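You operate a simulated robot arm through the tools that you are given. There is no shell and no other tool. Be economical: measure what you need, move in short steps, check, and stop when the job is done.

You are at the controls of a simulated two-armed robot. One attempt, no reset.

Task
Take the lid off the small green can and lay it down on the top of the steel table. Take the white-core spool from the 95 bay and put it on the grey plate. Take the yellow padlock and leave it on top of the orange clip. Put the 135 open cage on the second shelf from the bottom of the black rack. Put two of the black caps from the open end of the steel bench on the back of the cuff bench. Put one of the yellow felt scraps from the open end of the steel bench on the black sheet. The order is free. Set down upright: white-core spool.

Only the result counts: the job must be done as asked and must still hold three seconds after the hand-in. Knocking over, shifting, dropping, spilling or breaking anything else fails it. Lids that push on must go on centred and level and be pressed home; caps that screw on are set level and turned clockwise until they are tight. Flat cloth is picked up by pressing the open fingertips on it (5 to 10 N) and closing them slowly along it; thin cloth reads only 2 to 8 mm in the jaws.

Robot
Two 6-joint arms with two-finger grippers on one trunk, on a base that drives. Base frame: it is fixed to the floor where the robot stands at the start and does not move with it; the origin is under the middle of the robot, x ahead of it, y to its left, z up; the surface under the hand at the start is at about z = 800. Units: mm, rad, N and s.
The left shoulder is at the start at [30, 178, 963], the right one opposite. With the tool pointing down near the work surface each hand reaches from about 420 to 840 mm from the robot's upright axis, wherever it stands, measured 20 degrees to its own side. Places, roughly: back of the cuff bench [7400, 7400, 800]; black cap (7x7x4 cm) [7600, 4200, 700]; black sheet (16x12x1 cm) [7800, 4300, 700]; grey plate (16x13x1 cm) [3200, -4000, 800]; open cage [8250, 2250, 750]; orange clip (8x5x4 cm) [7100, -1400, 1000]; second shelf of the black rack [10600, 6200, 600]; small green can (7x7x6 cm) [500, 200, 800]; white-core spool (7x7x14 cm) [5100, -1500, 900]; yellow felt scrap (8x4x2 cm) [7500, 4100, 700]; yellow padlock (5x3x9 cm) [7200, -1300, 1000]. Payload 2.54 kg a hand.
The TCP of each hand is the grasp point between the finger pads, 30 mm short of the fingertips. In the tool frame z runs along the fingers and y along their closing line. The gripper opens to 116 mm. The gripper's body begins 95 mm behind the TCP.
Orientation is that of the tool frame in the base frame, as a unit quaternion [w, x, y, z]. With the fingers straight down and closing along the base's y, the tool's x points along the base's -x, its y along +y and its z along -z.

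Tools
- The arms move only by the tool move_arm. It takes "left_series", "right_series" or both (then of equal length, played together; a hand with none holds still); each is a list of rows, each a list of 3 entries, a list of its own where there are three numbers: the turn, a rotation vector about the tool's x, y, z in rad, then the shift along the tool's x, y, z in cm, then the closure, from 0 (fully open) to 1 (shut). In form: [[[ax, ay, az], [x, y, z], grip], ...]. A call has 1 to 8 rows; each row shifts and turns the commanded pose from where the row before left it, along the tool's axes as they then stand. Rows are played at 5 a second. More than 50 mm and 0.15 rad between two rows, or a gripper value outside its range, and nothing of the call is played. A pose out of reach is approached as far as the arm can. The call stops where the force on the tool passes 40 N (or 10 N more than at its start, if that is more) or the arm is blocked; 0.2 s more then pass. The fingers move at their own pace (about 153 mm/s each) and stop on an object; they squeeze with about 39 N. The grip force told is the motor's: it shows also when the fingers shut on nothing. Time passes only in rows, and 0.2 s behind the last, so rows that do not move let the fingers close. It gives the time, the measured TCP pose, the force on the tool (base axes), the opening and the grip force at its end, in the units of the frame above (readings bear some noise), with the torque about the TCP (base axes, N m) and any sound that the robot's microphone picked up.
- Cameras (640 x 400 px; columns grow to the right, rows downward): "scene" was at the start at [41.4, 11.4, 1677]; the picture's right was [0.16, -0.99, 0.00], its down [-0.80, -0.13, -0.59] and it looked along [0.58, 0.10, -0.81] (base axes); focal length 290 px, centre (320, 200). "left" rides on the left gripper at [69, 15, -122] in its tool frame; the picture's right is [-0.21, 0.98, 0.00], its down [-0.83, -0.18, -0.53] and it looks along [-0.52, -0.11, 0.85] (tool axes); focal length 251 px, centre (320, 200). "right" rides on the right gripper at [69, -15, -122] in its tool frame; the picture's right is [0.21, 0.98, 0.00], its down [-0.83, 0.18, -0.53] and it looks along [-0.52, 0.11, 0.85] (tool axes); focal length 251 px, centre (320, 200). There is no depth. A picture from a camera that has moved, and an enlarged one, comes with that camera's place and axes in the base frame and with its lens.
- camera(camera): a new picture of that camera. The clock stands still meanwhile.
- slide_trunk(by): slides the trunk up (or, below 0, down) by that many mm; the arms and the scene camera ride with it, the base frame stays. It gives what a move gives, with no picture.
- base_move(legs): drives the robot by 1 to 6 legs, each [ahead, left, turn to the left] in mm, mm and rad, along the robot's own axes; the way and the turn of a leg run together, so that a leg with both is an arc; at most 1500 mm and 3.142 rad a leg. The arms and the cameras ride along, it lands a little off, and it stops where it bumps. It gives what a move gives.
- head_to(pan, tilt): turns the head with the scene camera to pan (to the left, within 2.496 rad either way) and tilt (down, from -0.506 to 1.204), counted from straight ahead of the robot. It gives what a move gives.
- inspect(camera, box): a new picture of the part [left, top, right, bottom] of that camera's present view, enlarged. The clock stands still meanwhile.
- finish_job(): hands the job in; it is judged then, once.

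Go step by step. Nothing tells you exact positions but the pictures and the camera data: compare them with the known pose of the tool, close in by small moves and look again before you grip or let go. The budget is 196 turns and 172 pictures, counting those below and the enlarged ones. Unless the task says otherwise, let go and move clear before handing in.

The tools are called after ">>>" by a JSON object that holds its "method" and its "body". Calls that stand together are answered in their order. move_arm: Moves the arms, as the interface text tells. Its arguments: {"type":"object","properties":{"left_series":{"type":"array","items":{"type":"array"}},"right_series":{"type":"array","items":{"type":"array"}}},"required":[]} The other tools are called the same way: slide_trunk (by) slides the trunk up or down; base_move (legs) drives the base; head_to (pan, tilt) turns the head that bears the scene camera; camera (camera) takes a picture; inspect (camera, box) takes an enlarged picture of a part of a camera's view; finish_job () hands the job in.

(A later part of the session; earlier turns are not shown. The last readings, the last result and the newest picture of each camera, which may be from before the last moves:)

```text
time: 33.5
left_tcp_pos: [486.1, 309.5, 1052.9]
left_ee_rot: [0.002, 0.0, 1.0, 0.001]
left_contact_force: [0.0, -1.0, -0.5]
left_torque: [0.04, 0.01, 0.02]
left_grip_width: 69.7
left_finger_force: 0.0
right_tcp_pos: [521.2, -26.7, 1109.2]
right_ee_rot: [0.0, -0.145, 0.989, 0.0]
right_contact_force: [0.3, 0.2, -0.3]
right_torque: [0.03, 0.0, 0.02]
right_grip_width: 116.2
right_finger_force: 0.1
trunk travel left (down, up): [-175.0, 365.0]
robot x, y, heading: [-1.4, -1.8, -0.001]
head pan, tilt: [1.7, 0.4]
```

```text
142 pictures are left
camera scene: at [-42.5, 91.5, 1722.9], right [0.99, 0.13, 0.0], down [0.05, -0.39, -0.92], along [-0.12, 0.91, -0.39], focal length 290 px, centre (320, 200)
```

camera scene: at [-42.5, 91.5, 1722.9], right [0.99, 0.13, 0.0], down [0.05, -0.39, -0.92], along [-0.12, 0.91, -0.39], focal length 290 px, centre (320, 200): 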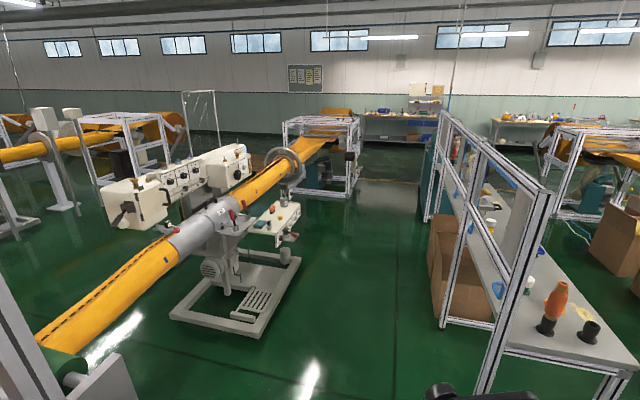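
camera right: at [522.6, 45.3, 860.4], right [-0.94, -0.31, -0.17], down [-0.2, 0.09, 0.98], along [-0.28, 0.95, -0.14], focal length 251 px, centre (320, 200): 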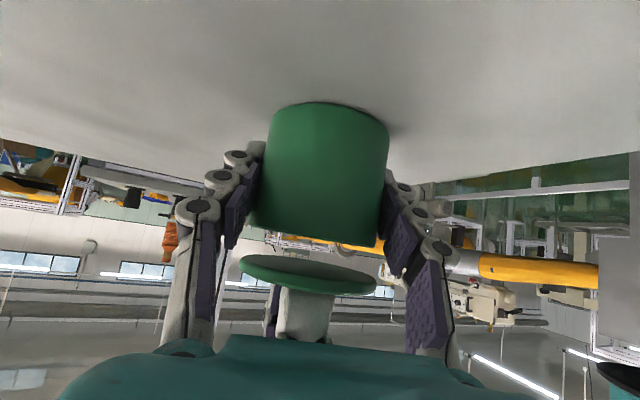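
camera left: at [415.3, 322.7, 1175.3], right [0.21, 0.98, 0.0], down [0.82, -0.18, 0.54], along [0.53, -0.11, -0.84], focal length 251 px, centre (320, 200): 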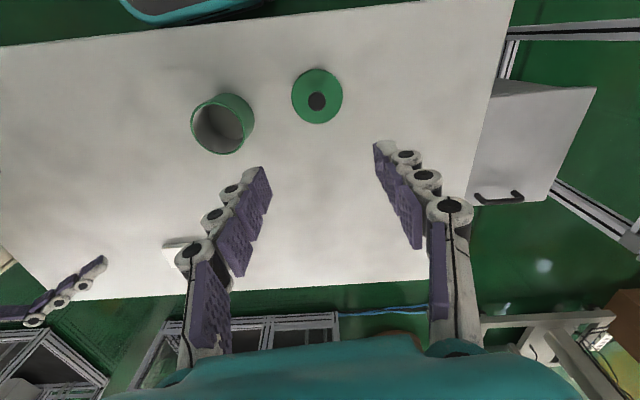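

I need a map. The way ahead is blocked by the table, cabinet and cage, so I'll look to the right rear for a corridor.

>>> {"method": "head_to", "body": {"pan": -2.2, "tilt": 0.6}}

>>> {"method": "camera", "body": {"camera": "scene"}}

>>> {"method": "head_to", "body": {"pan": -0.75, "tilt": 0.75}}

>>> {"method": "camera", "body": {"camera": "scene"}}

>>> {"method": "head_to", "body": {"pan": 0.0, "tilt": 0.45}}

>>> {"method": "camera", "body": {"camera": "scene"}}

```text
time: 36.7
left_tcp_pos: [485.6, 308.4, 1052.1]
left_ee_rot: [0.002, 0.0, 1.0, 0.001]
left_contact_force: [-0.3, -0.7, -0.5]
left_torque: [-0.01, 0.0, 0.0]
left_grip_width: 69.4
left_finger_force: 0.1
right_tcp_pos: [521.2, -26.9, 1109.8]
right_ee_rot: [0.0, -0.145, 0.989, 0.0]
right_contact_force: [-0.7, 0.0, -0.3]
right_torque: [0.02, -0.01, -0.01]
right_grip_width: 116.1
right_finger_force: 0.0
trunk travel left (down, up): [-175.0, 365.0]
robot x, y, heading: [2.3, 2.2, -0.0]
head pan, tilt: [-2.201, 0.6]
```

```text
141 pictures are left
camera scene: at [-82.7, -71.8, 1704.6], right [-0.81, 0.59, 0.0], down [0.33, 0.46, -0.83], along [-0.49, -0.67, -0.56], focal length 290 px, centre (320, 200)
```

scene: 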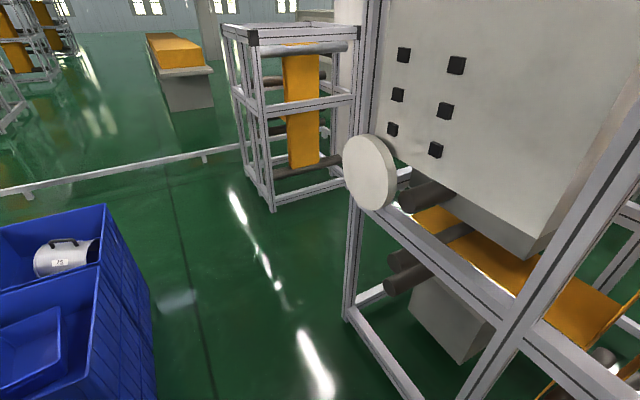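

```text
time: 38.3
left_tcp_pos: [487.7, 308.3, 1053.0]
left_ee_rot: [0.002, -0.001, 1.0, 0.0]
left_contact_force: [-0.1, -1.4, 0.2]
left_torque: [-0.01, 0.0, -0.03]
left_grip_width: 69.8
left_finger_force: 0.1
right_tcp_pos: [520.3, -26.9, 1109.4]
right_ee_rot: [0.0, -0.144, 0.99, 0.0]
right_contact_force: [0.8, -1.0, -0.2]
right_torque: [0.04, 0.01, 0.0]
right_grip_width: 116.1
right_finger_force: 0.0
trunk travel left (down, up): [-175.0, 365.0]
robot x, y, heading: [1.2, -1.6, -0.001]
head pan, tilt: [-0.75, 0.75]
```

```text
140 pictures are left
camera scene: at [29.9, -57.0, 1691.8], right [-0.68, -0.73, 0.0], down [-0.5, 0.47, -0.73], along [0.53, -0.5, -0.68], focal length 290 px, centre (320, 200)
```

scene: 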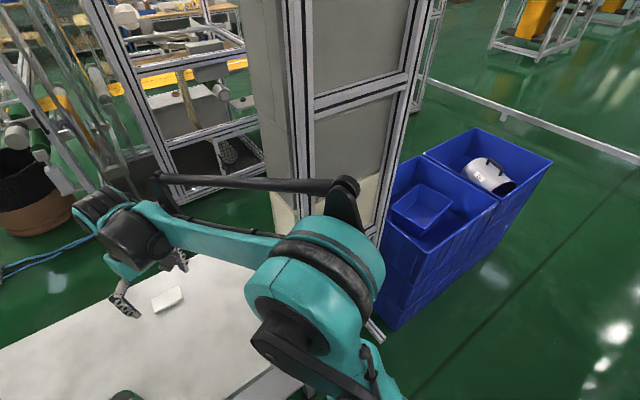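

```text
time: 39.4
left_tcp_pos: [486.1, 307.7, 1053.0]
left_ee_rot: [0.002, -0.001, 1.0, 0.001]
left_contact_force: [-0.2, 0.0, 0.5]
left_torque: [0.05, -0.01, -0.03]
left_grip_width: 69.5
left_finger_force: 0.1
right_tcp_pos: [520.1, -26.7, 1109.5]
right_ee_rot: [0.0, -0.144, 0.99, 0.0]
right_contact_force: [-0.2, -0.5, -0.3]
right_torque: [0.0, 0.0, 0.02]
right_grip_width: 116.0
right_finger_force: 0.0
trunk travel left (down, up): [-175.0, 365.0]
robot x, y, heading: [2.8, -0.6, -0.001]
head pan, tilt: [0.0, 0.45]
```

```text
139 pictures are left
camera scene: at [61.3, -0.5, 1718.1], right [0.0, -1.0, 0.0], down [-0.44, 0.0, -0.9], along [0.9, 0.0, -0.44], focal length 290 px, centre (320, 200)
```

scene: 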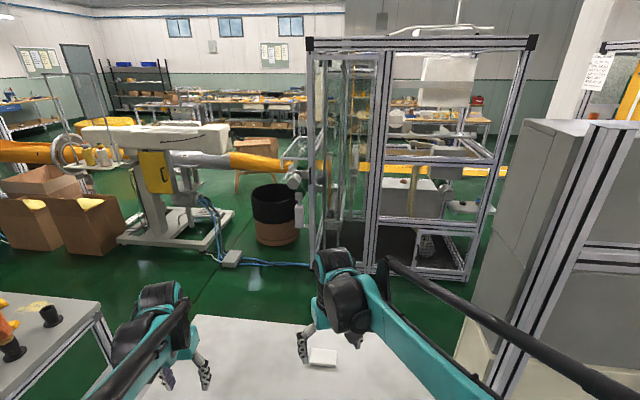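

The gaps beside the table are too narrow, but the corridor to my right (x from about -900 to 80, going to -y) is clear. I'll tuck the arms, back up, turn right, drive out and look.

>>> {"method": "move_arm", "body": {"right_series": [[[0, 0, 0.145], [0, 0, 0], 0.3], [[0, 0, 0.145], [0, 0, 0], 0.3], [[0, 0, 0], [2.5, -4, -1], 0.3], [[0, 0, 0], [2.5, -4, -1], 0.3], [[0, 0, 0], [2.5, -4, -1], 0.3]], "left_series": [[[0, 0, 0], [1.5, -2.2, -2], 0.3], [[0, 0, 0], [1.5, -2.2, -2], 0.3], [[0, 0, 0], [1.5, -2.2, -2], 0.3], [[0, 0, 0], [1.5, -2.2, -2], 0.3], [[0, 0, 0], [0, -2, 0], 0.3]]}}

>>> {"method": "base_move", "body": {"legs": [[-250, 0, 0], [0, 0, -1.5708], [0, -150, 0], [1400, 0, 0], [1300, 0, 0], [0, 0, 1.5708]]}}

>>> {"method": "camera", "body": {"camera": "scene"}}

```text
time: 40.6
left_tcp_pos: [424.9, 198.7, 1133.6]
left_ee_rot: [0.004, -0.001, 1.0, 0.002]
left_contact_force: [0.3, -0.4, -0.4]
left_torque: [0.04, -0.01, -0.03]
left_grip_width: 81.4
left_finger_force: 0.1
right_tcp_pos: [443.6, -147.2, 1139.3]
right_ee_rot: [0.0, 0.001, 1.0, 0.001]
right_contact_force: [-0.7, -0.2, -0.1]
right_torque: [0.0, -0.04, -0.01]
right_grip_width: 81.1
right_finger_force: 0.0
trunk travel left (down, up): [-175.0, 365.0]
robot x, y, heading: [-1.8, -2.9, -0.001]
head pan, tilt: [0.0, 0.45]
```

```text
time: 64.0
left_tcp_pos: [-44.3, -2563.8, 1132.8]
left_ee_rot: [0.002, 0.026, 1.0, 0.0]
left_contact_force: [0.8, -0.4, 0.3]
left_torque: [0.01, 0.01, -0.01]
left_grip_width: 80.9
left_finger_force: 0.0
right_tcp_pos: [-42.9, -2910.3, 1139.3]
right_ee_rot: [0.0, 0.027, 1.0, 0.0]
right_contact_force: [0.3, 0.3, 0.1]
right_torque: [0.0, 0.01, 0.01]
right_grip_width: 81.3
right_finger_force: 0.1
trunk travel left (down, up): [-175.0, 365.0]
robot x, y, heading: [-481.7, -2742.8, -0.056]
head pan, tilt: [0.0, 0.45]
```

```text
138 pictures are left
camera scene: at [-419.0, -2745.1, 1718.2], right [-0.05, -1.0, 0.0], down [-0.43, 0.02, -0.9], along [0.9, -0.05, -0.44], focal length 290 px, centre (320, 200)
```

scene: 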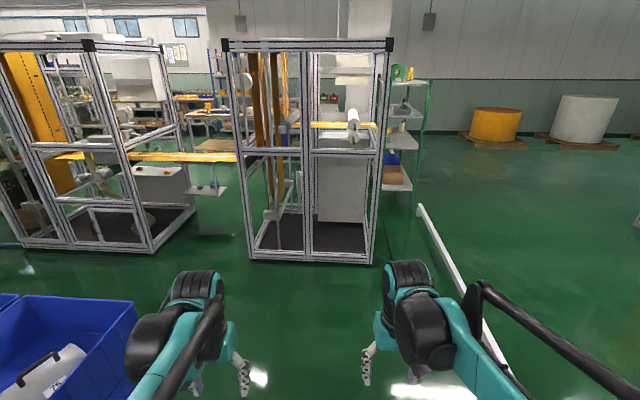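

Two framed cells stand ahead with a gap between them at about y = -1200 to -2200, and a green shelf stands at the right rear. I'll zoom in on the gap and the shelf.

>>> {"method": "inspect", "body": {"camera": "scene", "box": [120, 60, 320, 260]}}

>>> {"method": "inspect", "body": {"camera": "scene", "box": [320, 40, 480, 240]}}

```text
2.00 times, centred on (220, 160) of scene
camera zoom: at [-419.0, -2745.1, 1718.2], right [-0.05, -1.0, 0.0], down [-0.43, 0.02, -0.9], along [0.9, -0.05, -0.44], focal length 579 px, centre (520, 280)
```

zoom: 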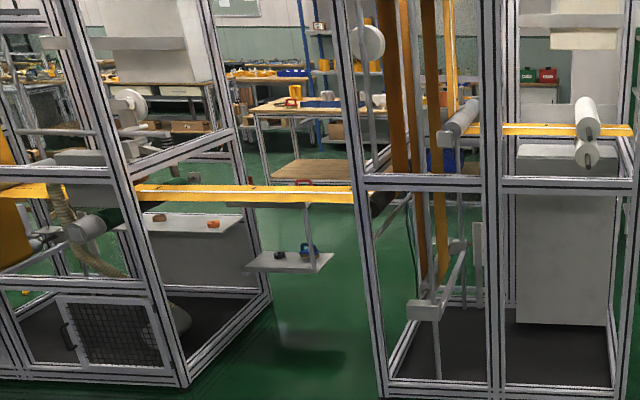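

```text
2.00 times, centred on (400, 140) of scene
camera zoom: at [-419.0, -2745.1, 1718.2], right [-0.05, -1.0, 0.0], down [-0.43, 0.02, -0.9], along [0.9, -0.05, -0.44], focal length 579 px, centre (160, 320)
```

zoom: 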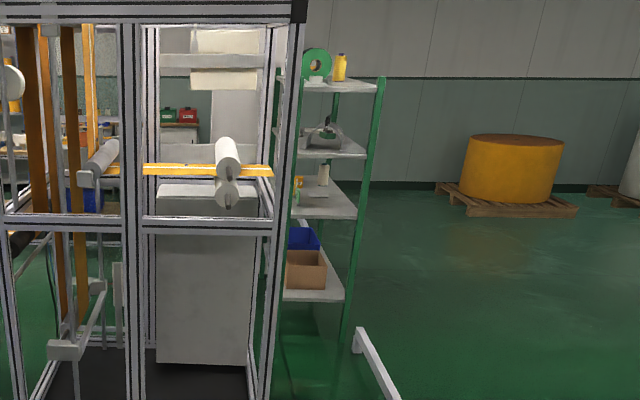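

The yellow web blocks the gap between the cells, so the way on is at the right, by the green shelf, which probably carries the grey plate. I'll drive to about [1100, -3650] and look again.

>>> {"method": "base_move", "body": {"legs": [[814, -405, 0], [814, -405, 0.056]]}}

>>> {"method": "head_to", "body": {"pan": 0.0, "tilt": 0.4}}

>>> {"method": "camera", "body": {"camera": "scene"}}

>>> {"method": "head_to", "body": {"pan": -0.7, "tilt": 0.4}}

>>> {"method": "camera", "body": {"camera": "scene"}}

```text
time: 73.2
left_tcp_pos: [1553.9, -3413.0, 1133.9]
left_ee_rot: [0.002, 0.002, 1.0, 0.002]
left_contact_force: [-0.4, -0.2, 0.1]
left_torque: [0.06, 0.0, 0.01]
left_grip_width: 81.2
left_finger_force: 0.1
right_tcp_pos: [1570.8, -3758.3, 1139.6]
right_ee_rot: [0.0, 0.002, 1.0, 0.0]
right_contact_force: [0.4, -1.0, 0.5]
right_torque: [0.04, -0.03, 0.0]
right_grip_width: 81.2
right_finger_force: 0.0
trunk travel left (down, up): [-175.0, 365.0]
robot x, y, heading: [1128.7, -3612.0, -0.005]
head pan, tilt: [0.0, 0.45]
```

```text
time: 73.8
left_tcp_pos: [1553.6, -3411.4, 1133.9]
left_ee_rot: [0.002, 0.001, 1.0, 0.001]
left_contact_force: [0.1, 0.0, -0.2]
left_torque: [-0.02, 0.02, 0.02]
left_grip_width: 81.0
left_finger_force: 0.0
right_tcp_pos: [1572.2, -3758.5, 1138.2]
right_ee_rot: [0.0, 0.003, 1.0, 0.001]
right_contact_force: [0.0, 0.3, -0.3]
right_torque: [-0.06, -0.03, 0.02]
right_grip_width: 81.3
right_finger_force: 0.1
trunk travel left (down, up): [-175.0, 365.0]
robot x, y, heading: [1126.0, -3608.4, -0.006]
head pan, tilt: [0.0, 0.4]
```

```text
135 pictures are left
camera scene: at [1188.9, -3611.5, 1722.8], right [0.0, -1.0, 0.0], down [-0.39, 0.0, -0.92], along [0.92, 0.0, -0.39], focal length 290 px, centre (320, 200)
```

scene: 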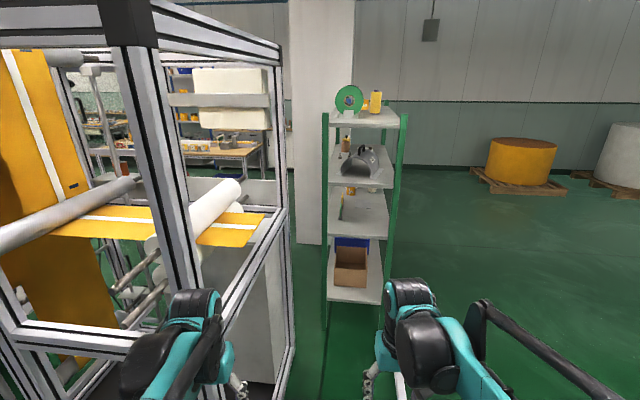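

```text
time: 74.9
left_tcp_pos: [1553.7, -3411.2, 1132.7]
left_ee_rot: [0.002, 0.001, 1.0, 0.001]
left_contact_force: [0.2, 0.9, 0.6]
left_torque: [0.0, 0.0, 0.01]
left_grip_width: 81.4
left_finger_force: 0.3
right_tcp_pos: [1571.2, -3758.6, 1139.3]
right_ee_rot: [0.0, 0.002, 1.0, 0.0]
right_contact_force: [0.6, 0.3, 1.1]
right_torque: [0.02, 0.0, 0.02]
right_grip_width: 81.0
right_finger_force: 0.0
trunk travel left (down, up): [-175.0, 365.0]
robot x, y, heading: [1126.6, -3608.9, -0.001]
head pan, tilt: [-0.7, 0.4]
```

```text
134 pictures are left
camera scene: at [1166.7, -3671.5, 1722.9], right [-0.65, -0.76, 0.0], down [-0.3, 0.25, -0.92], along [0.7, -0.6, -0.39], focal length 290 px, centre (320, 200)
```

scene: 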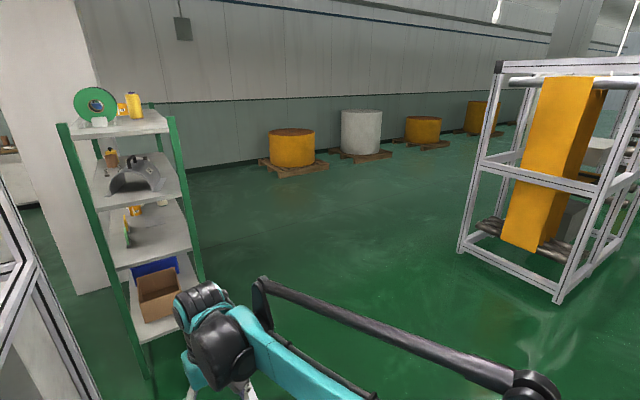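

The green shelf stands just ahead, open towards me. I need to know whether there is a way past it, so I'll look lower, and zoom on the third board.

>>> {"method": "inspect", "body": {"camera": "scene", "box": [40, 80, 220, 300]}}

>>> {"method": "head_to", "body": {"pan": -0.35, "tilt": 0.8}}

>>> {"method": "camera", "body": {"camera": "scene"}}

>>> {"method": "head_to", "body": {"pan": -2.3, "tilt": 0.35}}

>>> {"method": "camera", "body": {"camera": "scene"}}

```text
1.82 times, centred on (130, 190) of scene
camera zoom: at [1166.7, -3671.5, 1722.9], right [-0.65, -0.76, 0.0], down [-0.3, 0.25, -0.92], along [0.7, -0.6, -0.39], focal length 526 px, centre (666, 218)
```

zoom: 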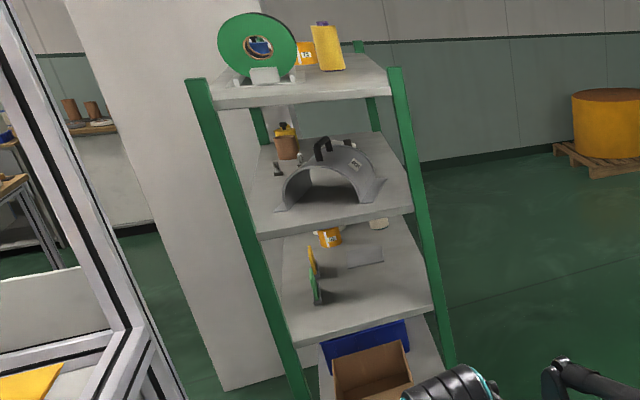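

```text
time: 75.7
left_tcp_pos: [1553.3, -3412.3, 1132.4]
left_ee_rot: [0.001, 0.002, 1.0, 0.001]
left_contact_force: [0.1, -0.3, 0.8]
left_torque: [0.0, -0.04, -0.01]
left_grip_width: 81.2
left_finger_force: 0.0
right_tcp_pos: [1571.1, -3759.0, 1139.4]
right_ee_rot: [0.0, 0.003, 1.0, 0.0]
right_contact_force: [-0.6, -0.3, 0.3]
right_torque: [-0.02, 0.04, 0.0]
right_grip_width: 81.1
right_finger_force: 0.1
trunk travel left (down, up): [-175.0, 365.0]
robot x, y, heading: [1127.7, -3611.3, -0.003]
head pan, tilt: [-0.351, 0.799]
```

```text
132 pictures are left
camera scene: at [1171.7, -3639.7, 1687.8], right [-0.35, -0.94, 0.0], down [-0.67, 0.25, -0.7], along [0.65, -0.24, -0.72], focal length 290 px, centre (320, 200)
```

scene: 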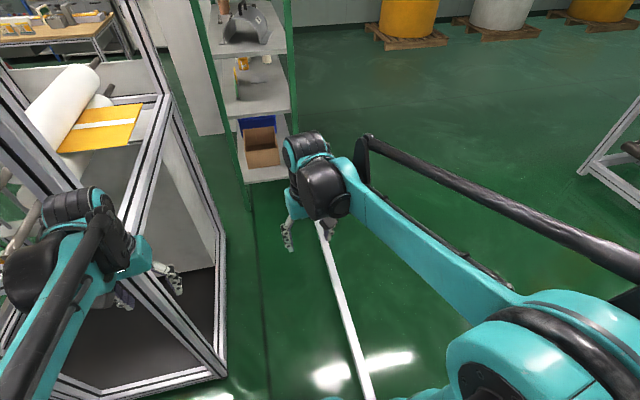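

```text
time: 77.6
left_tcp_pos: [1552.9, -3412.5, 1133.4]
left_ee_rot: [0.001, 0.002, 1.0, 0.001]
left_contact_force: [0.0, 0.0, -0.4]
left_torque: [0.02, 0.01, -0.01]
left_grip_width: 81.4
left_finger_force: 0.1
right_tcp_pos: [1571.0, -3759.2, 1139.6]
right_ee_rot: [0.0, 0.002, 1.0, 0.0]
right_contact_force: [-0.6, 0.4, 0.1]
right_torque: [-0.01, 0.05, 0.03]
right_grip_width: 81.2
right_finger_force: 0.1
trunk travel left (down, up): [-175.0, 365.0]
robot x, y, heading: [1127.0, -3615.3, -0.005]
head pan, tilt: [-2.3, 0.351]
```

```text
131 pictures are left
camera scene: at [1033.8, -3680.9, 1727.4], right [-0.74, 0.67, 0.0], down [0.23, 0.26, -0.94], along [-0.63, -0.7, -0.34], focal length 290 px, centre (320, 200)
```

scene: 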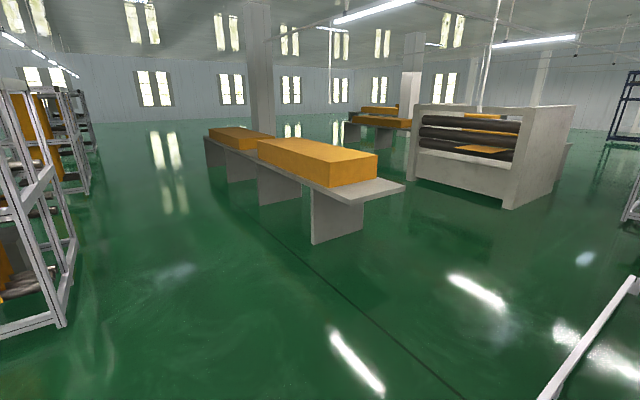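

This side is a dead end behind a low rail, but the plate on the third board lies near the shelf's south side, which is open from the outer floor. I'll go back and look west for the end of the rail.

>>> {"method": "base_move", "body": {"legs": [[-764, 330, 0], [-764, 330, 0], [0, 0, 3.141]]}}

>>> {"method": "head_to", "body": {"pan": 0.0, "tilt": 0.35}}

>>> {"method": "camera", "body": {"camera": "scene"}}

```text
time: 93.4
left_tcp_pos: [-840.5, -3118.0, 1133.2]
left_ee_rot: [0.0, 1.0, -0.027, -0.002]
left_contact_force: [0.1, -0.6, -0.2]
left_torque: [0.0, 0.0, 0.02]
left_grip_width: 81.1
left_finger_force: 0.0
right_tcp_pos: [-841.4, -2771.6, 1138.4]
right_ee_rot: [0.0, 1.0, -0.028, 0.0]
right_contact_force: [0.3, 1.2, -0.1]
right_torque: [0.02, 0.0, 0.04]
right_grip_width: 81.1
right_finger_force: 0.1
trunk travel left (down, up): [-175.0, 365.0]
robot x, y, heading: [-407.0, -2942.6, 3.088]
head pan, tilt: [-2.3, 0.351]
```

```text
time: 95.5
left_tcp_pos: [-841.8, -3118.2, 1133.7]
left_ee_rot: [0.001, 1.0, -0.026, -0.002]
left_contact_force: [-0.7, 0.2, 1.4]
left_torque: [0.03, 0.02, 0.0]
left_grip_width: 81.3
left_finger_force: 0.0
right_tcp_pos: [-840.5, -2770.9, 1140.0]
right_ee_rot: [0.0, 1.0, -0.028, 0.0]
right_contact_force: [1.1, -0.6, -0.4]
right_torque: [0.0, 0.02, 0.01]
right_grip_width: 81.0
right_finger_force: 0.1
trunk travel left (down, up): [-175.0, 365.0]
robot x, y, heading: [-405.8, -2943.8, 3.085]
head pan, tilt: [0.0, 0.351]
```

```text
130 pictures are left
camera scene: at [-469.8, -2938.4, 1727.4], right [0.06, 1.0, 0.0], down [0.34, -0.02, -0.94], along [-0.94, 0.05, -0.34], focal length 290 px, centre (320, 200)
```

scene: 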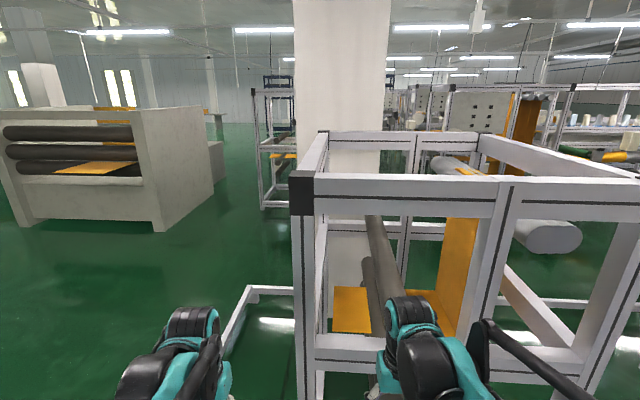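

The rail closes off onto the frame at the west too, so the way out is the aisle going north (+y) past the start place. I'll drive there.

>>> {"method": "base_move", "body": {"legs": [[0, 0, -1.516], [1500, 0, 0], [1200, 0, 0], [1000, -380, 0], [1400, -100, 0]]}}

>>> {"method": "camera", "body": {"camera": "scene"}}

>>> {"method": "head_to", "body": {"pan": -0.9, "tilt": 0.3}}

>>> {"method": "camera", "body": {"camera": "scene"}}

```text
time: 111.4
left_tcp_pos: [-639.0, 67.8, 1134.5]
left_ee_rot: [-0.002, 0.71, -0.704, 0.001]
left_contact_force: [18.2, -5.7, -1.4]
left_torque: [0.21, 0.87, 0.24]
left_grip_width: 68.7
left_finger_force: 0.1
right_tcp_pos: [-298.5, 93.1, 1138.3]
right_ee_rot: [0.0, 0.711, -0.704, -0.001]
right_contact_force: [0.9, -0.4, -0.8]
right_torque: [0.03, 0.03, 0.01]
right_grip_width: 81.2
right_finger_force: 0.1
trunk travel left (down, up): [-175.0, 365.0]
robot x, y, heading: [-440.0, -350.1, 1.582]
head pan, tilt: [0.0, 0.351]
stopped in leg 3: the force on the tool passed its limit at 45 N (the readings are from after the stop); the commanded pose is now the measured one
```

```text
129 pictures are left
camera scene: at [-439.9, -290.7, 1727.4], right [1.0, 0.01, 0.0], down [0.0, -0.34, -0.94], along [-0.01, 0.94, -0.34], focal length 290 px, centre (320, 200)
```

scene: 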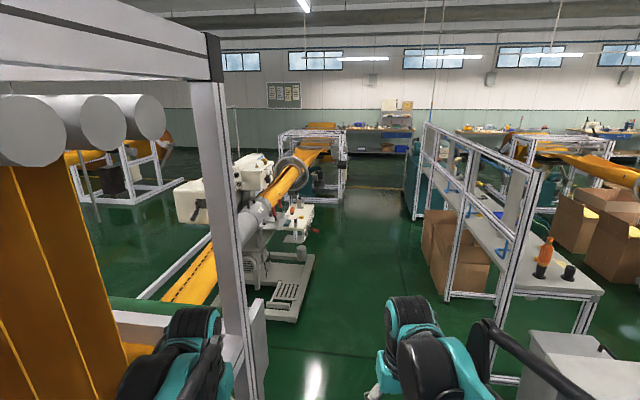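

```text
time: 112.6
left_tcp_pos: [-640.3, 69.9, 1135.5]
left_ee_rot: [-0.001, 0.71, -0.704, -0.001]
left_contact_force: [23.7, -8.8, 1.3]
left_torque: [0.45, 1.12, 0.45]
left_grip_width: 66.2
left_finger_force: 0.1
right_tcp_pos: [-298.1, 92.8, 1140.3]
right_ee_rot: [-0.001, 0.711, -0.703, -0.001]
right_contact_force: [0.4, 0.2, 0.0]
right_torque: [-0.03, -0.01, 0.03]
right_grip_width: 80.9
right_finger_force: 0.0
trunk travel left (down, up): [-175.0, 365.0]
robot x, y, heading: [-441.9, -350.0, 1.58]
head pan, tilt: [-0.901, 0.3]
```

```text
128 pictures are left
camera scene: at [-365.8, -325.0, 1731.9], right [0.63, -0.78, 0.0], down [-0.23, -0.19, -0.95], along [0.74, 0.6, -0.3], focal length 290 px, centre (320, 200)
```

scene: 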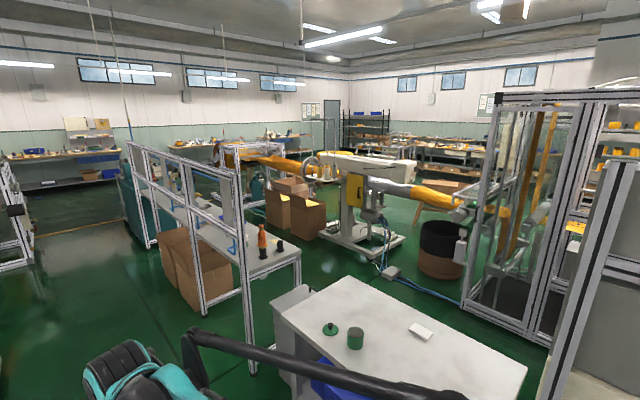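

The left hand touched the frame post at the left; I'll step right, away from it, then follow the aisle north.

>>> {"method": "base_move", "body": {"legs": [[0, -340, 0], [1000, -50, 0], [1400, -50, 0], [1300, -50, 0]]}}

>>> {"method": "head_to", "body": {"pan": -0.6, "tilt": 0.3}}

>>> {"method": "camera", "body": {"camera": "scene"}}

>>> {"method": "head_to", "body": {"pan": -1.4, "tilt": 0.3}}

>>> {"method": "camera", "body": {"camera": "scene"}}

```text
time: 132.3
left_tcp_pos: [-263.7, 3758.5, 1132.4]
left_ee_rot: [-0.002, 0.725, -0.689, 0.001]
left_contact_force: [-0.3, 0.3, -0.3]
left_torque: [0.03, 0.0, -0.02]
left_grip_width: 81.3
left_finger_force: 0.1
right_tcp_pos: [79.1, 3794.1, 1138.7]
right_ee_rot: [0.0, 0.725, -0.689, 0.0]
right_contact_force: [-0.4, -0.1, -0.4]
right_torque: [0.0, 0.0, 0.01]
right_grip_width: 81.1
right_finger_force: 0.0
trunk travel left (down, up): [-175.0, 365.0]
robot x, y, heading: [-47.1, 3343.0, 1.622]
head pan, tilt: [-0.901, 0.3]
```

```text
time: 133.1
left_tcp_pos: [-262.8, 3757.5, 1133.4]
left_ee_rot: [-0.002, 0.725, -0.689, 0.001]
left_contact_force: [-0.2, 0.0, -0.3]
left_torque: [0.02, -0.04, 0.0]
left_grip_width: 81.4
left_finger_force: 0.1
right_tcp_pos: [78.5, 3794.6, 1137.7]
right_ee_rot: [0.0, 0.725, -0.689, 0.0]
right_contact_force: [-0.3, -0.1, -0.8]
right_torque: [0.0, -0.03, -0.01]
right_grip_width: 81.2
right_finger_force: 0.1
trunk travel left (down, up): [-175.0, 365.0]
robot x, y, heading: [-45.2, 3346.5, 1.623]
head pan, tilt: [-0.6, 0.3]
```

```text
127 pictures are left
camera scene: at [5.1, 3392.6, 1732.1], right [0.85, -0.52, 0.0], down [-0.15, -0.25, -0.96], along [0.5, 0.81, -0.3], focal length 290 px, centre (320, 200)
```

scene: 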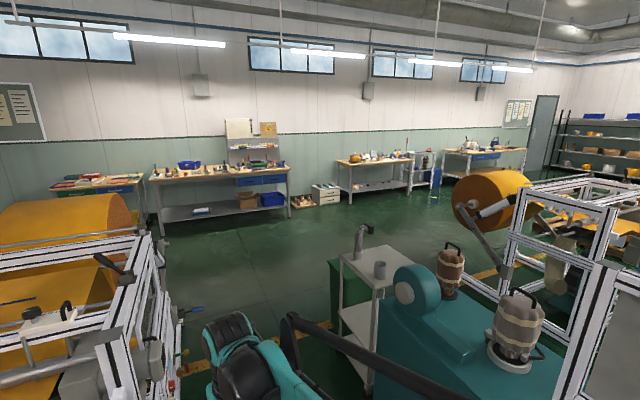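

```text
time: 134.3
left_tcp_pos: [-262.7, 3756.7, 1133.7]
left_ee_rot: [-0.001, 0.725, -0.689, 0.0]
left_contact_force: [0.2, 0.0, 0.3]
left_torque: [0.04, 0.03, 0.03]
left_grip_width: 81.3
left_finger_force: 0.1
right_tcp_pos: [78.8, 3795.2, 1137.9]
right_ee_rot: [0.0, 0.725, -0.689, 0.0]
right_contact_force: [0.4, -0.1, -0.5]
right_torque: [0.0, -0.02, -0.03]
right_grip_width: 81.1
right_finger_force: 0.1
trunk travel left (down, up): [-175.0, 365.0]
robot x, y, heading: [-40.0, 3341.9, 1.62]
head pan, tilt: [-1.4, 0.3]
```

```text
126 pictures are left
camera scene: at [47.4, 3333.7, 1732.1], right [0.22, -0.98, 0.0], down [-0.29, -0.07, -0.96], along [0.93, 0.21, -0.3], focal length 290 px, centre (320, 200)
```

scene: 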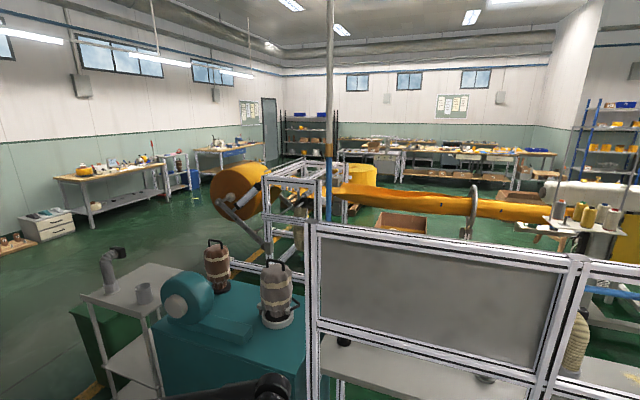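

The aisle continues between the left frame and the grey trolley. I'll thread through at about x = 500 to y = 6000, then face east.

>>> {"method": "base_move", "body": {"legs": [[795, -119, 0], [577, -479, 0], [1298, -64, 0], [0, 0, -1.62]]}}

>>> {"method": "head_to", "body": {"pan": -0.2, "tilt": 0.35}}

>>> {"method": "camera", "body": {"camera": "scene"}}

```text
time: 137.1
left_tcp_pos: [-214.4, 4241.7, 1134.5]
left_ee_rot: [0.008, 0.721, -0.693, 0.01]
left_contact_force: [0.0, -0.4, -0.3]
left_torque: [0.05, 0.0, -0.03]
left_grip_width: 80.9
left_finger_force: 0.2
right_tcp_pos: [126.9, 4287.1, 1138.7]
right_ee_rot: [-0.001, 0.725, -0.689, -0.001]
right_contact_force: [-0.1, -0.8, -0.1]
right_torque: [0.09, 0.02, 0.01]
right_grip_width: 81.2
right_finger_force: 0.1
trunk travel left (down, up): [-175.0, 365.0]
robot x, y, heading: [6.8, 3838.4, 1.624]
head pan, tilt: [-1.4, 0.3]
stopped in leg 1: the force on the tool passed its limit at 110 N (the readings are from after the stop); the commanded pose is now the measured one
```

```text
time: 138.5
left_tcp_pos: [-216.6, 4242.4, 1133.3]
left_ee_rot: [0.009, 0.721, -0.692, 0.011]
left_contact_force: [-0.2, -0.9, 1.0]
left_torque: [-0.02, 0.0, -0.04]
left_grip_width: 81.4
left_finger_force: 0.0
right_tcp_pos: [125.2, 4289.1, 1138.8]
right_ee_rot: [0.0, 0.726, -0.688, 0.0]
right_contact_force: [0.4, -0.5, 0.0]
right_torque: [0.02, -0.02, 0.0]
right_grip_width: 81.3
right_finger_force: 0.0
trunk travel left (down, up): [-175.0, 365.0]
robot x, y, heading: [2.8, 3835.0, 1.626]
head pan, tilt: [-0.201, 0.351]
```

```text
125 pictures are left
camera scene: at [18.0, 3898.6, 1727.4], right [0.99, -0.15, 0.0], down [-0.05, -0.34, -0.94], along [0.14, 0.93, -0.34], focal length 290 px, centre (320, 200)
```

scene: 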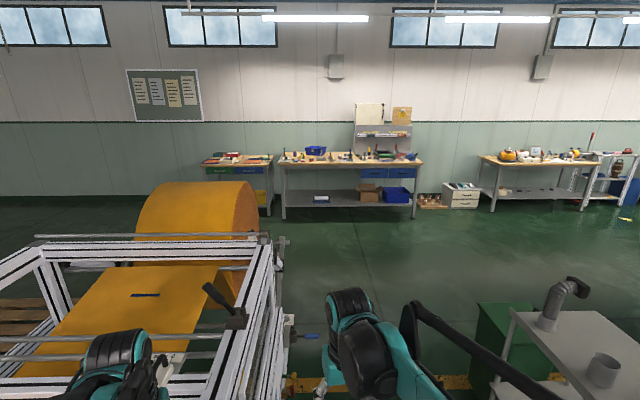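

The left hand brushed the left frame again. I'll back off, swing well right into the middle of the passage (x ≈ 520), and then proceed.

>>> {"method": "base_move", "body": {"legs": [[-200, 0, 0], [372, -531, 0]]}}

>>> {"method": "head_to", "body": {"pan": 0.0, "tilt": 0.7}}

>>> {"method": "camera", "body": {"camera": "scene"}}

```text
time: 143.3
left_tcp_pos: [312.3, 4443.6, 1133.1]
left_ee_rot: [0.009, 0.718, -0.696, 0.01]
left_contact_force: [0.4, 0.9, 0.2]
left_torque: [-0.01, 0.0, 0.02]
left_grip_width: 81.2
left_finger_force: 0.0
right_tcp_pos: [655.3, 4487.8, 1137.6]
right_ee_rot: [0.0, 0.723, -0.691, 0.0]
right_contact_force: [-0.2, -0.8, 0.2]
right_torque: [0.03, 0.03, -0.03]
right_grip_width: 81.0
right_finger_force: 0.1
trunk travel left (down, up): [-175.0, 365.0]
robot x, y, heading: [527.0, 4034.4, 1.615]
head pan, tilt: [-0.201, 0.351]
```

```text
time: 144.1
left_tcp_pos: [312.8, 4443.7, 1133.6]
left_ee_rot: [0.009, 0.719, -0.695, 0.011]
left_contact_force: [-0.2, 0.7, -0.2]
left_torque: [0.0, -0.01, -0.04]
left_grip_width: 81.2
left_finger_force: 0.1
right_tcp_pos: [654.8, 4487.3, 1138.0]
right_ee_rot: [0.0, 0.723, -0.69, -0.001]
right_contact_force: [0.5, 0.1, -0.3]
right_torque: [0.0, -0.02, -0.03]
right_grip_width: 81.3
right_finger_force: 0.0
trunk travel left (down, up): [-175.0, 365.0]
robot x, y, heading: [528.3, 4037.6, 1.616]
head pan, tilt: [0.0, 0.7]
```

```text
124 pictures are left
camera scene: at [525.2, 4091.3, 1696.1], right [1.0, 0.04, 0.0], down [0.03, -0.64, -0.77], along [-0.03, 0.76, -0.64], focal length 290 px, centre (320, 200)
```

scene: 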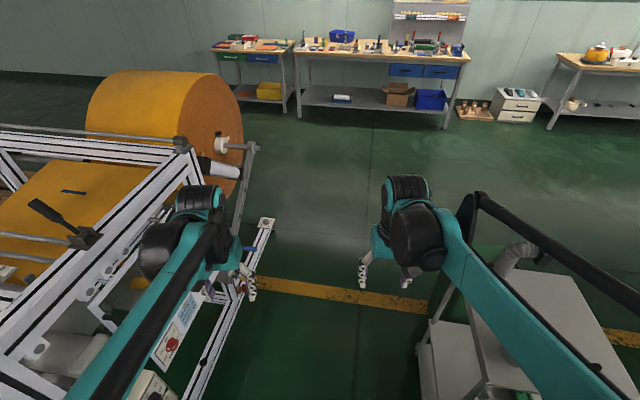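

The passage is clear from x ≈ 80 to 1050 and I'm centred. I'll drive on north and then face east.

>>> {"method": "base_move", "body": {"legs": [[998, -75, 0], [898, -70, 0], [0, 0, -1.616]]}}

>>> {"method": "head_to", "body": {"pan": 0.0, "tilt": 0.35}}

>>> {"method": "camera", "body": {"camera": "scene"}}

```text
time: 157.6
left_tcp_pos: [1026.9, 6150.3, 1133.8]
left_ee_rot: [-0.014, 0.004, 1.0, 0.0]
left_contact_force: [0.4, 0.7, 0.6]
left_torque: [-0.02, -0.01, 0.02]
left_grip_width: 81.2
left_finger_force: 0.0
right_tcp_pos: [1057.9, 5807.9, 1137.8]
right_ee_rot: [0.001, -0.002, 1.0, 0.0]
right_contact_force: [0.9, -0.3, -0.6]
right_torque: [-0.01, -0.03, 0.02]
right_grip_width: 81.1
right_finger_force: 0.0
trunk travel left (down, up): [-175.0, 365.0]
robot x, y, heading: [611.1, 5954.6, 0.001]
head pan, tilt: [0.0, 0.7]
```

```text
time: 158.4
left_tcp_pos: [1027.3, 6150.7, 1132.9]
left_ee_rot: [-0.014, 0.004, 1.0, -0.001]
left_contact_force: [0.2, 0.6, -0.5]
left_torque: [-0.02, 0.03, 0.0]
left_grip_width: 81.1
left_finger_force: 0.0
right_tcp_pos: [1057.5, 5807.2, 1138.9]
right_ee_rot: [0.001, -0.002, 1.0, 0.0]
right_contact_force: [0.4, -0.2, 0.5]
right_torque: [-0.01, -0.02, -0.01]
right_grip_width: 81.2
right_finger_force: 0.0
trunk travel left (down, up): [-175.0, 365.0]
robot x, y, heading: [610.6, 5950.4, 0.01]
head pan, tilt: [0.0, 0.351]
```

```text
123 pictures are left
camera scene: at [674.5, 5951.1, 1727.3], right [0.0, -1.0, 0.0], down [-0.34, 0.0, -0.94], along [0.94, 0.0, -0.34], focal length 290 px, centre (320, 200)
```

scene: 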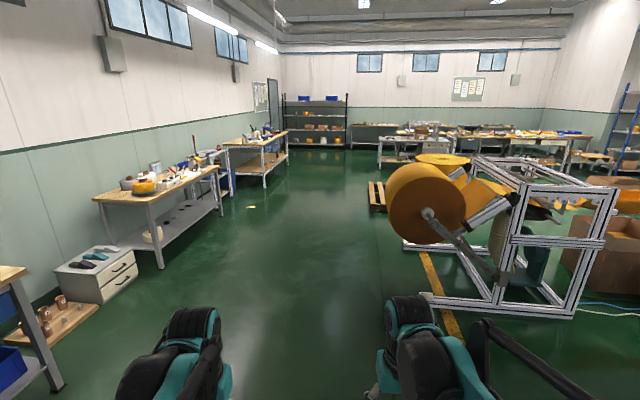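

Open floor leads east, with benches along the left wall and the black rack at the far end. I'll drive east towards [6200, 5950].

>>> {"method": "base_move", "body": {"legs": [[1400, 0, 0], [1400, 0, 0], [1400, 0, 0], [1400, 0, 0]]}}

>>> {"method": "head_to", "body": {"pan": -0.6, "tilt": 0.4}}

>>> {"method": "camera", "body": {"camera": "scene"}}

>>> {"method": "head_to", "body": {"pan": 0.5, "tilt": 0.4}}

>>> {"method": "camera", "body": {"camera": "scene"}}

```text
time: 185.2
left_tcp_pos: [6625.5, 6284.6, 1133.9]
left_ee_rot: [-0.014, -0.006, 1.0, -0.001]
left_contact_force: [-0.9, -0.2, 0.8]
left_torque: [-0.02, -0.01, -0.03]
left_grip_width: 81.4
left_finger_force: 0.1
right_tcp_pos: [6662.6, 5941.5, 1139.5]
right_ee_rot: [0.001, -0.012, 1.0, 0.0]
right_contact_force: [0.4, -0.6, 0.6]
right_torque: [-0.02, 0.02, -0.01]
right_grip_width: 81.4
right_finger_force: 0.0
trunk travel left (down, up): [-175.0, 365.0]
robot x, y, heading: [6212.5, 6075.6, 0.025]
head pan, tilt: [0.0, 0.351]
```

```text
time: 186.2
left_tcp_pos: [6626.5, 6284.7, 1132.9]
left_ee_rot: [-0.014, -0.006, 1.0, -0.001]
left_contact_force: [0.0, 0.0, 0.4]
left_torque: [0.0, -0.01, 0.0]
left_grip_width: 81.1
left_finger_force: 0.0
right_tcp_pos: [6661.5, 5941.3, 1139.0]
right_ee_rot: [0.0, -0.012, 1.0, 0.0]
right_contact_force: [-0.5, 0.0, -0.2]
right_torque: [0.0, -0.01, 0.0]
right_grip_width: 81.2
right_finger_force: 0.0
trunk travel left (down, up): [-175.0, 365.0]
robot x, y, heading: [6215.7, 6080.5, 0.024]
head pan, tilt: [-0.6, 0.4]
```

```text
122 pictures are left
camera scene: at [6261.5, 6024.6, 1722.9], right [-0.54, -0.84, 0.0], down [-0.33, 0.21, -0.92], along [0.77, -0.5, -0.39], focal length 290 px, centre (320, 200)
```

scene: 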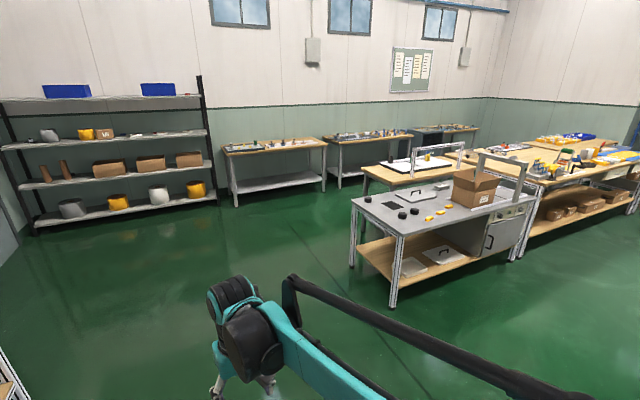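

```text
time: 187.5
left_tcp_pos: [6625.3, 6285.1, 1133.7]
left_ee_rot: [-0.014, -0.006, 1.0, -0.001]
left_contact_force: [-0.6, 0.3, 0.4]
left_torque: [-0.03, -0.01, 0.02]
left_grip_width: 81.3
left_finger_force: 0.0
right_tcp_pos: [6662.3, 5941.4, 1138.0]
right_ee_rot: [0.001, -0.013, 1.0, 0.001]
right_contact_force: [0.2, -1.0, 0.4]
right_torque: [-0.01, -0.03, -0.03]
right_grip_width: 81.2
right_finger_force: 0.1
trunk travel left (down, up): [-175.0, 365.0]
robot x, y, heading: [6216.0, 6078.4, 0.021]
head pan, tilt: [0.499, 0.4]
```

```text
121 pictures are left
camera scene: at [6264.0, 6121.2, 1722.8], right [0.5, -0.87, 0.0], down [-0.34, -0.19, -0.92], along [0.8, 0.46, -0.39], focal length 290 px, centre (320, 200)
```

scene: 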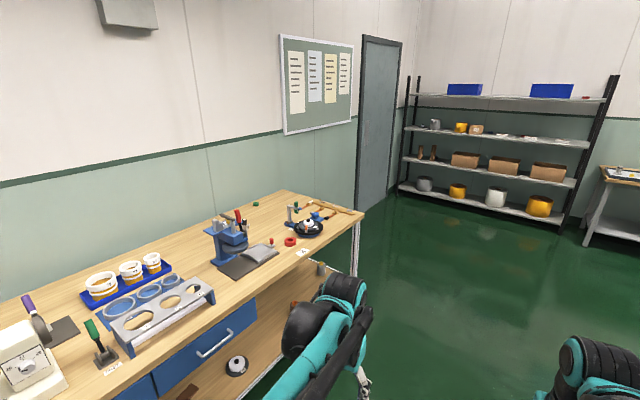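

I see the cuff bench close on my left, the black rack ahead, and the steel bench to the right with caps and yellow felt at its near end. I'll zoom in on these.

>>> {"method": "inspect", "body": {"camera": "scene", "box": [0, 180, 380, 400]}}

>>> {"method": "inspect", "body": {"camera": "scene", "box": [380, 70, 620, 230]}}

>>> {"method": "head_to", "body": {"pan": -0.7, "tilt": 0.4}}

>>> {"method": "inspect", "body": {"camera": "scene", "box": [260, 110, 560, 300]}}

```text
1.68 times, centred on (190, 290) of scene
camera zoom: at [6264.0, 6121.2, 1722.8], right [0.5, -0.87, 0.0], down [-0.34, -0.19, -0.92], along [0.8, 0.46, -0.39], focal length 488 px, centre (539, 48)
```

zoom: 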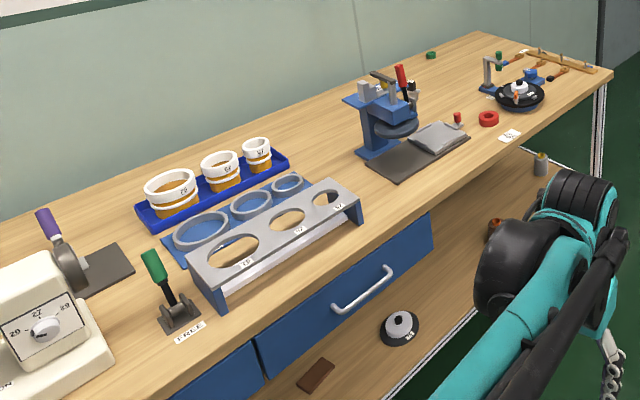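

```text
2.50 times, centred on (500, 150) of scene
camera zoom: at [6264.0, 6121.2, 1722.8], right [0.5, -0.87, 0.0], down [-0.34, -0.19, -0.92], along [0.8, 0.46, -0.39], focal length 724 px, centre (-130, 325)
```

zoom: 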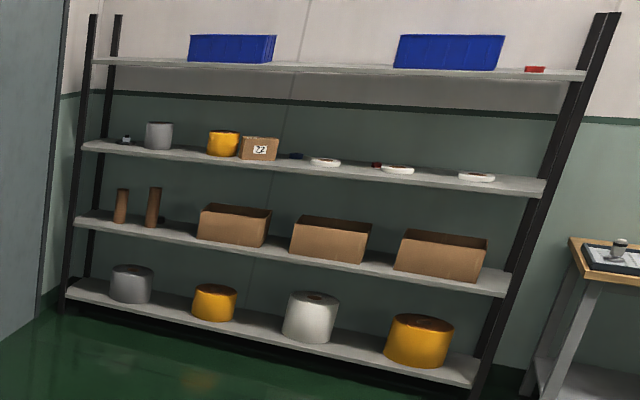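

```text
time: 188.9
left_tcp_pos: [6625.4, 6284.7, 1132.3]
left_ee_rot: [-0.014, -0.006, 1.0, -0.001]
left_contact_force: [-0.4, 0.3, -0.2]
left_torque: [0.01, 0.03, -0.02]
left_grip_width: 81.3
left_finger_force: 0.1
right_tcp_pos: [6662.1, 5940.9, 1138.8]
right_ee_rot: [0.0, -0.012, 1.0, 0.0]
right_contact_force: [-0.2, 0.0, 0.2]
right_torque: [0.0, 0.0, -0.01]
right_grip_width: 81.2
right_finger_force: 0.0
trunk travel left (down, up): [-175.0, 365.0]
robot x, y, heading: [6216.0, 6075.0, 0.024]
head pan, tilt: [-0.7, 0.4]
```

```text
2.11 times, centred on (410, 205) of scene
camera zoom: at [6256.1, 6017.1, 1722.9], right [-0.62, -0.78, 0.0], down [-0.3, 0.24, -0.92], along [0.72, -0.58, -0.39], focal length 610 px, centre (130, 190)
```

zoom: 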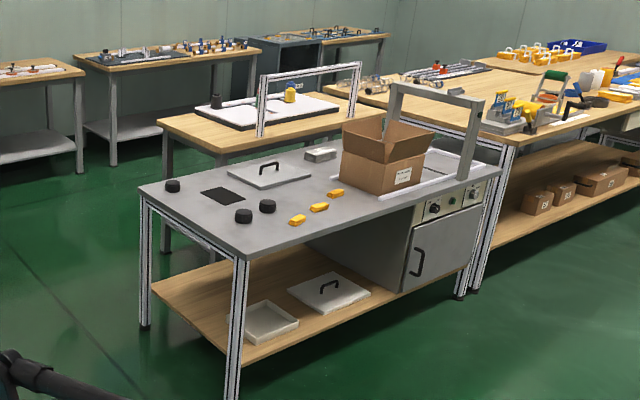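

I can make out three caps, the sheet and three felt pieces on the steel bench. I'll stand on its west side near [7040, 4270], facing east, where both hands reach everything.

>>> {"method": "base_move", "body": {"legs": [[390, -912, 0], [390, -912, -0.024]]}}

>>> {"method": "head_to", "body": {"pan": 0.0, "tilt": 0.8}}

>>> {"method": "camera", "body": {"camera": "scene"}}

```text
time: 198.8
left_tcp_pos: [7467.4, 4488.5, 1133.9]
left_ee_rot: [-0.013, -0.003, 1.0, -0.001]
left_contact_force: [0.1, 0.1, 0.8]
left_torque: [0.03, 0.07, -0.02]
left_grip_width: 81.2
left_finger_force: 0.0
right_tcp_pos: [7502.1, 4145.8, 1138.8]
right_ee_rot: [0.001, -0.009, 1.0, 0.001]
right_contact_force: [0.5, -0.2, -0.1]
right_torque: [0.03, -0.01, 0.0]
right_grip_width: 81.2
right_finger_force: 0.0
trunk travel left (down, up): [-175.0, 365.0]
robot x, y, heading: [7051.2, 4283.2, 0.017]
head pan, tilt: [-0.7, 0.4]
```

```text
time: 199.9
left_tcp_pos: [7466.6, 4488.8, 1132.9]
left_ee_rot: [-0.014, -0.003, 1.0, -0.002]
left_contact_force: [-0.6, 0.3, -0.2]
left_torque: [-0.02, 0.04, 0.0]
left_grip_width: 81.1
left_finger_force: 0.0
right_tcp_pos: [7500.4, 4145.5, 1137.8]
right_ee_rot: [0.001, -0.009, 1.0, 0.0]
right_contact_force: [0.8, 0.2, -0.4]
right_torque: [-0.02, -0.03, 0.0]
right_grip_width: 81.2
right_finger_force: 0.1
trunk travel left (down, up): [-175.0, 365.0]
robot x, y, heading: [7055.5, 4283.5, 0.017]
head pan, tilt: [0.0, 0.799]
```

```text
117 pictures are left
camera scene: at [7104.6, 4284.5, 1687.8], right [0.02, -1.0, 0.0], down [-0.72, -0.01, -0.7], along [0.7, 0.01, -0.72], focal length 290 px, centre (320, 200)
```

scene: 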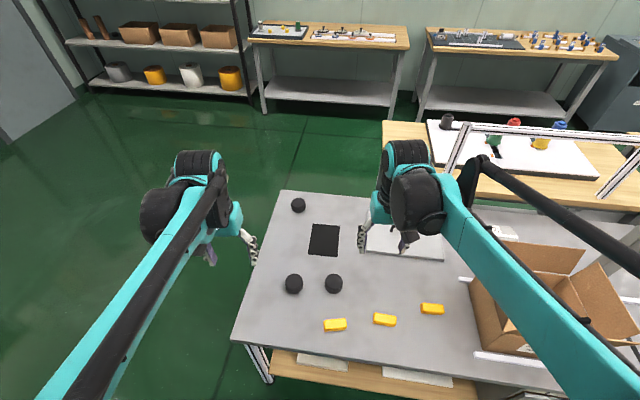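

Felt piece 2 is at about [7498, 4077], the caps at [7620, 4389] and [7622, 4245], the sheet at [7828, 4278]. I'll bring the right hand over felt 2.

>>> {"method": "move_arm", "body": {"right_series": [[[0, 0, 0], [0.1, -1.4, 4.6], 0], [[0, 0, 0], [0.1, -1.4, 4.6], 0], [[0, 0, 0], [0.1, -1.4, 4.6], 0], [[0, 0, 0], [0, -1.4, 4.6], 0], [[0, 0, 0], [0, -1.4, 4.6], 0], [[0, 0, 0], [0, 0, 0], 0]]}}

>>> {"method": "camera", "body": {"camera": "right"}}

```text
time: 201.3
left_tcp_pos: [7466.9, 4489.9, 1133.6]
left_ee_rot: [-0.014, -0.002, 1.0, -0.001]
left_contact_force: [-0.5, 0.1, -1.2]
left_torque: [-0.02, -0.03, 0.0]
left_grip_width: 81.0
left_finger_force: 0.1
right_tcp_pos: [7498.8, 4075.9, 908.6]
right_ee_rot: [0.0, -0.009, 1.0, -0.001]
right_contact_force: [0.4, -0.7, 0.5]
right_torque: [-0.04, -0.03, -0.01]
right_grip_width: 116.0
right_finger_force: 0.0
trunk travel left (down, up): [-175.0, 365.0]
robot x, y, heading: [7054.2, 4283.4, 0.022]
head pan, tilt: [0.0, 0.799]
```

```text
116 pictures are left
camera right: at [7429.9, 4059.7, 1030.6], right [-0.23, 0.97, 0.0], down [0.82, 0.2, 0.54], along [0.52, 0.12, -0.84], focal length 251 px, centre (320, 200)
```

right: 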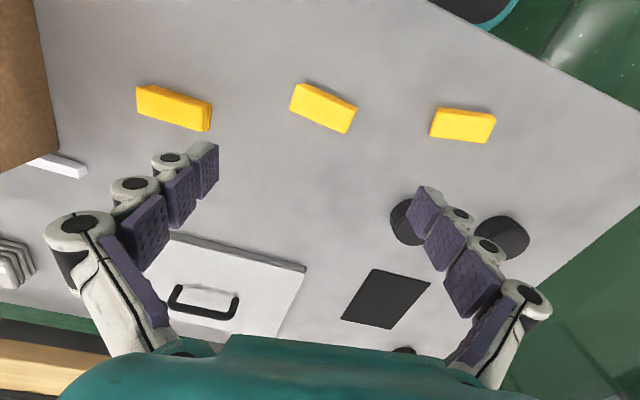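

The felt is a small pad, about 75 × 35 mm, at [7496, 4081], turned about 11°. I'll turn the hand so it closes across the narrow side.

>>> {"method": "move_arm", "body": {"right_series": [[[0, 0, -0.138], [0, 0, 0], 0], [[0, 0, -0.138], [0, 0, 0], 0.2], [[0, 0, -0.138], [0, 0, 0], 0.2], [[0, 0, -0.138], [0, 0, 0], 0.3], [[0, 0, -0.138], [0, 0, 0], 0.3], [[0, 0, -0.138], [0, 0, 0], 0.3], [[0, 0, -0.138], [0, 0, 0], 0.3], [[0, 0, -0.138], [0, 0, 0], 0.3]]}}

>>> {"method": "move_arm", "body": {"right_series": [[[0, 0, -0.138], [0, 0, 0], 0.3], [[0, 0, -0.138], [0, 0, 0], 0.4], [[0, 0, 0], [0, 0, 4], 0.4], [[0, 0, 0], [0, 0, 4], 0.4], [[0, 0, 0], [0, 0, 0], 0.4]]}}

>>> {"method": "camera", "body": {"camera": "right"}}

```text
time: 203.1
left_tcp_pos: [7466.8, 4488.5, 1132.9]
left_ee_rot: [-0.014, -0.002, 1.0, -0.001]
left_contact_force: [0.5, -0.5, -0.1]
left_torque: [-0.01, 0.02, -0.01]
left_grip_width: 80.9
left_finger_force: 0.0
right_tcp_pos: [7499.7, 4074.8, 910.2]
right_ee_rot: [0.001, -0.533, 0.846, 0.0]
right_contact_force: [0.9, 0.5, -0.5]
right_torque: [-0.01, -0.02, 0.04]
right_grip_width: 81.1
right_finger_force: 0.1
trunk travel left (down, up): [-175.0, 365.0]
robot x, y, heading: [7054.6, 4284.1, 0.015]
head pan, tilt: [0.0, 0.799]
```

```text
time: 204.3
left_tcp_pos: [7467.1, 4489.4, 1133.1]
left_ee_rot: [-0.013, -0.002, 1.0, -0.001]
left_contact_force: [-0.1, -0.1, 0.3]
left_torque: [0.0, -0.01, -0.03]
left_grip_width: 81.3
left_finger_force: 0.0
right_tcp_pos: [7501.6, 4073.6, 830.0]
right_ee_rot: [0.001, -0.643, 0.766, 0.0]
right_contact_force: [-0.4, 0.0, 0.4]
right_torque: [0.0, 0.0, 0.01]
right_grip_width: 69.5
right_finger_force: 0.2
trunk travel left (down, up): [-175.0, 365.0]
robot x, y, heading: [7055.6, 4282.2, 0.016]
head pan, tilt: [0.0, 0.799]
```

```text
115 pictures are left
camera right: at [7505.0, 4004.5, 953.2], right [-1.0, -0.04, 0.0], down [-0.04, 0.85, 0.53], along [-0.02, 0.53, -0.85], focal length 251 px, centre (320, 200)
```

right: 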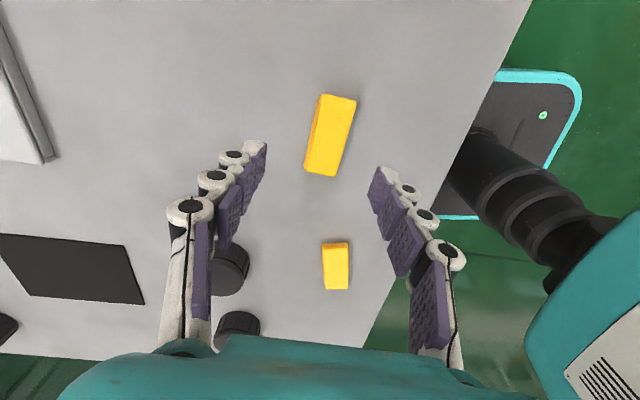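

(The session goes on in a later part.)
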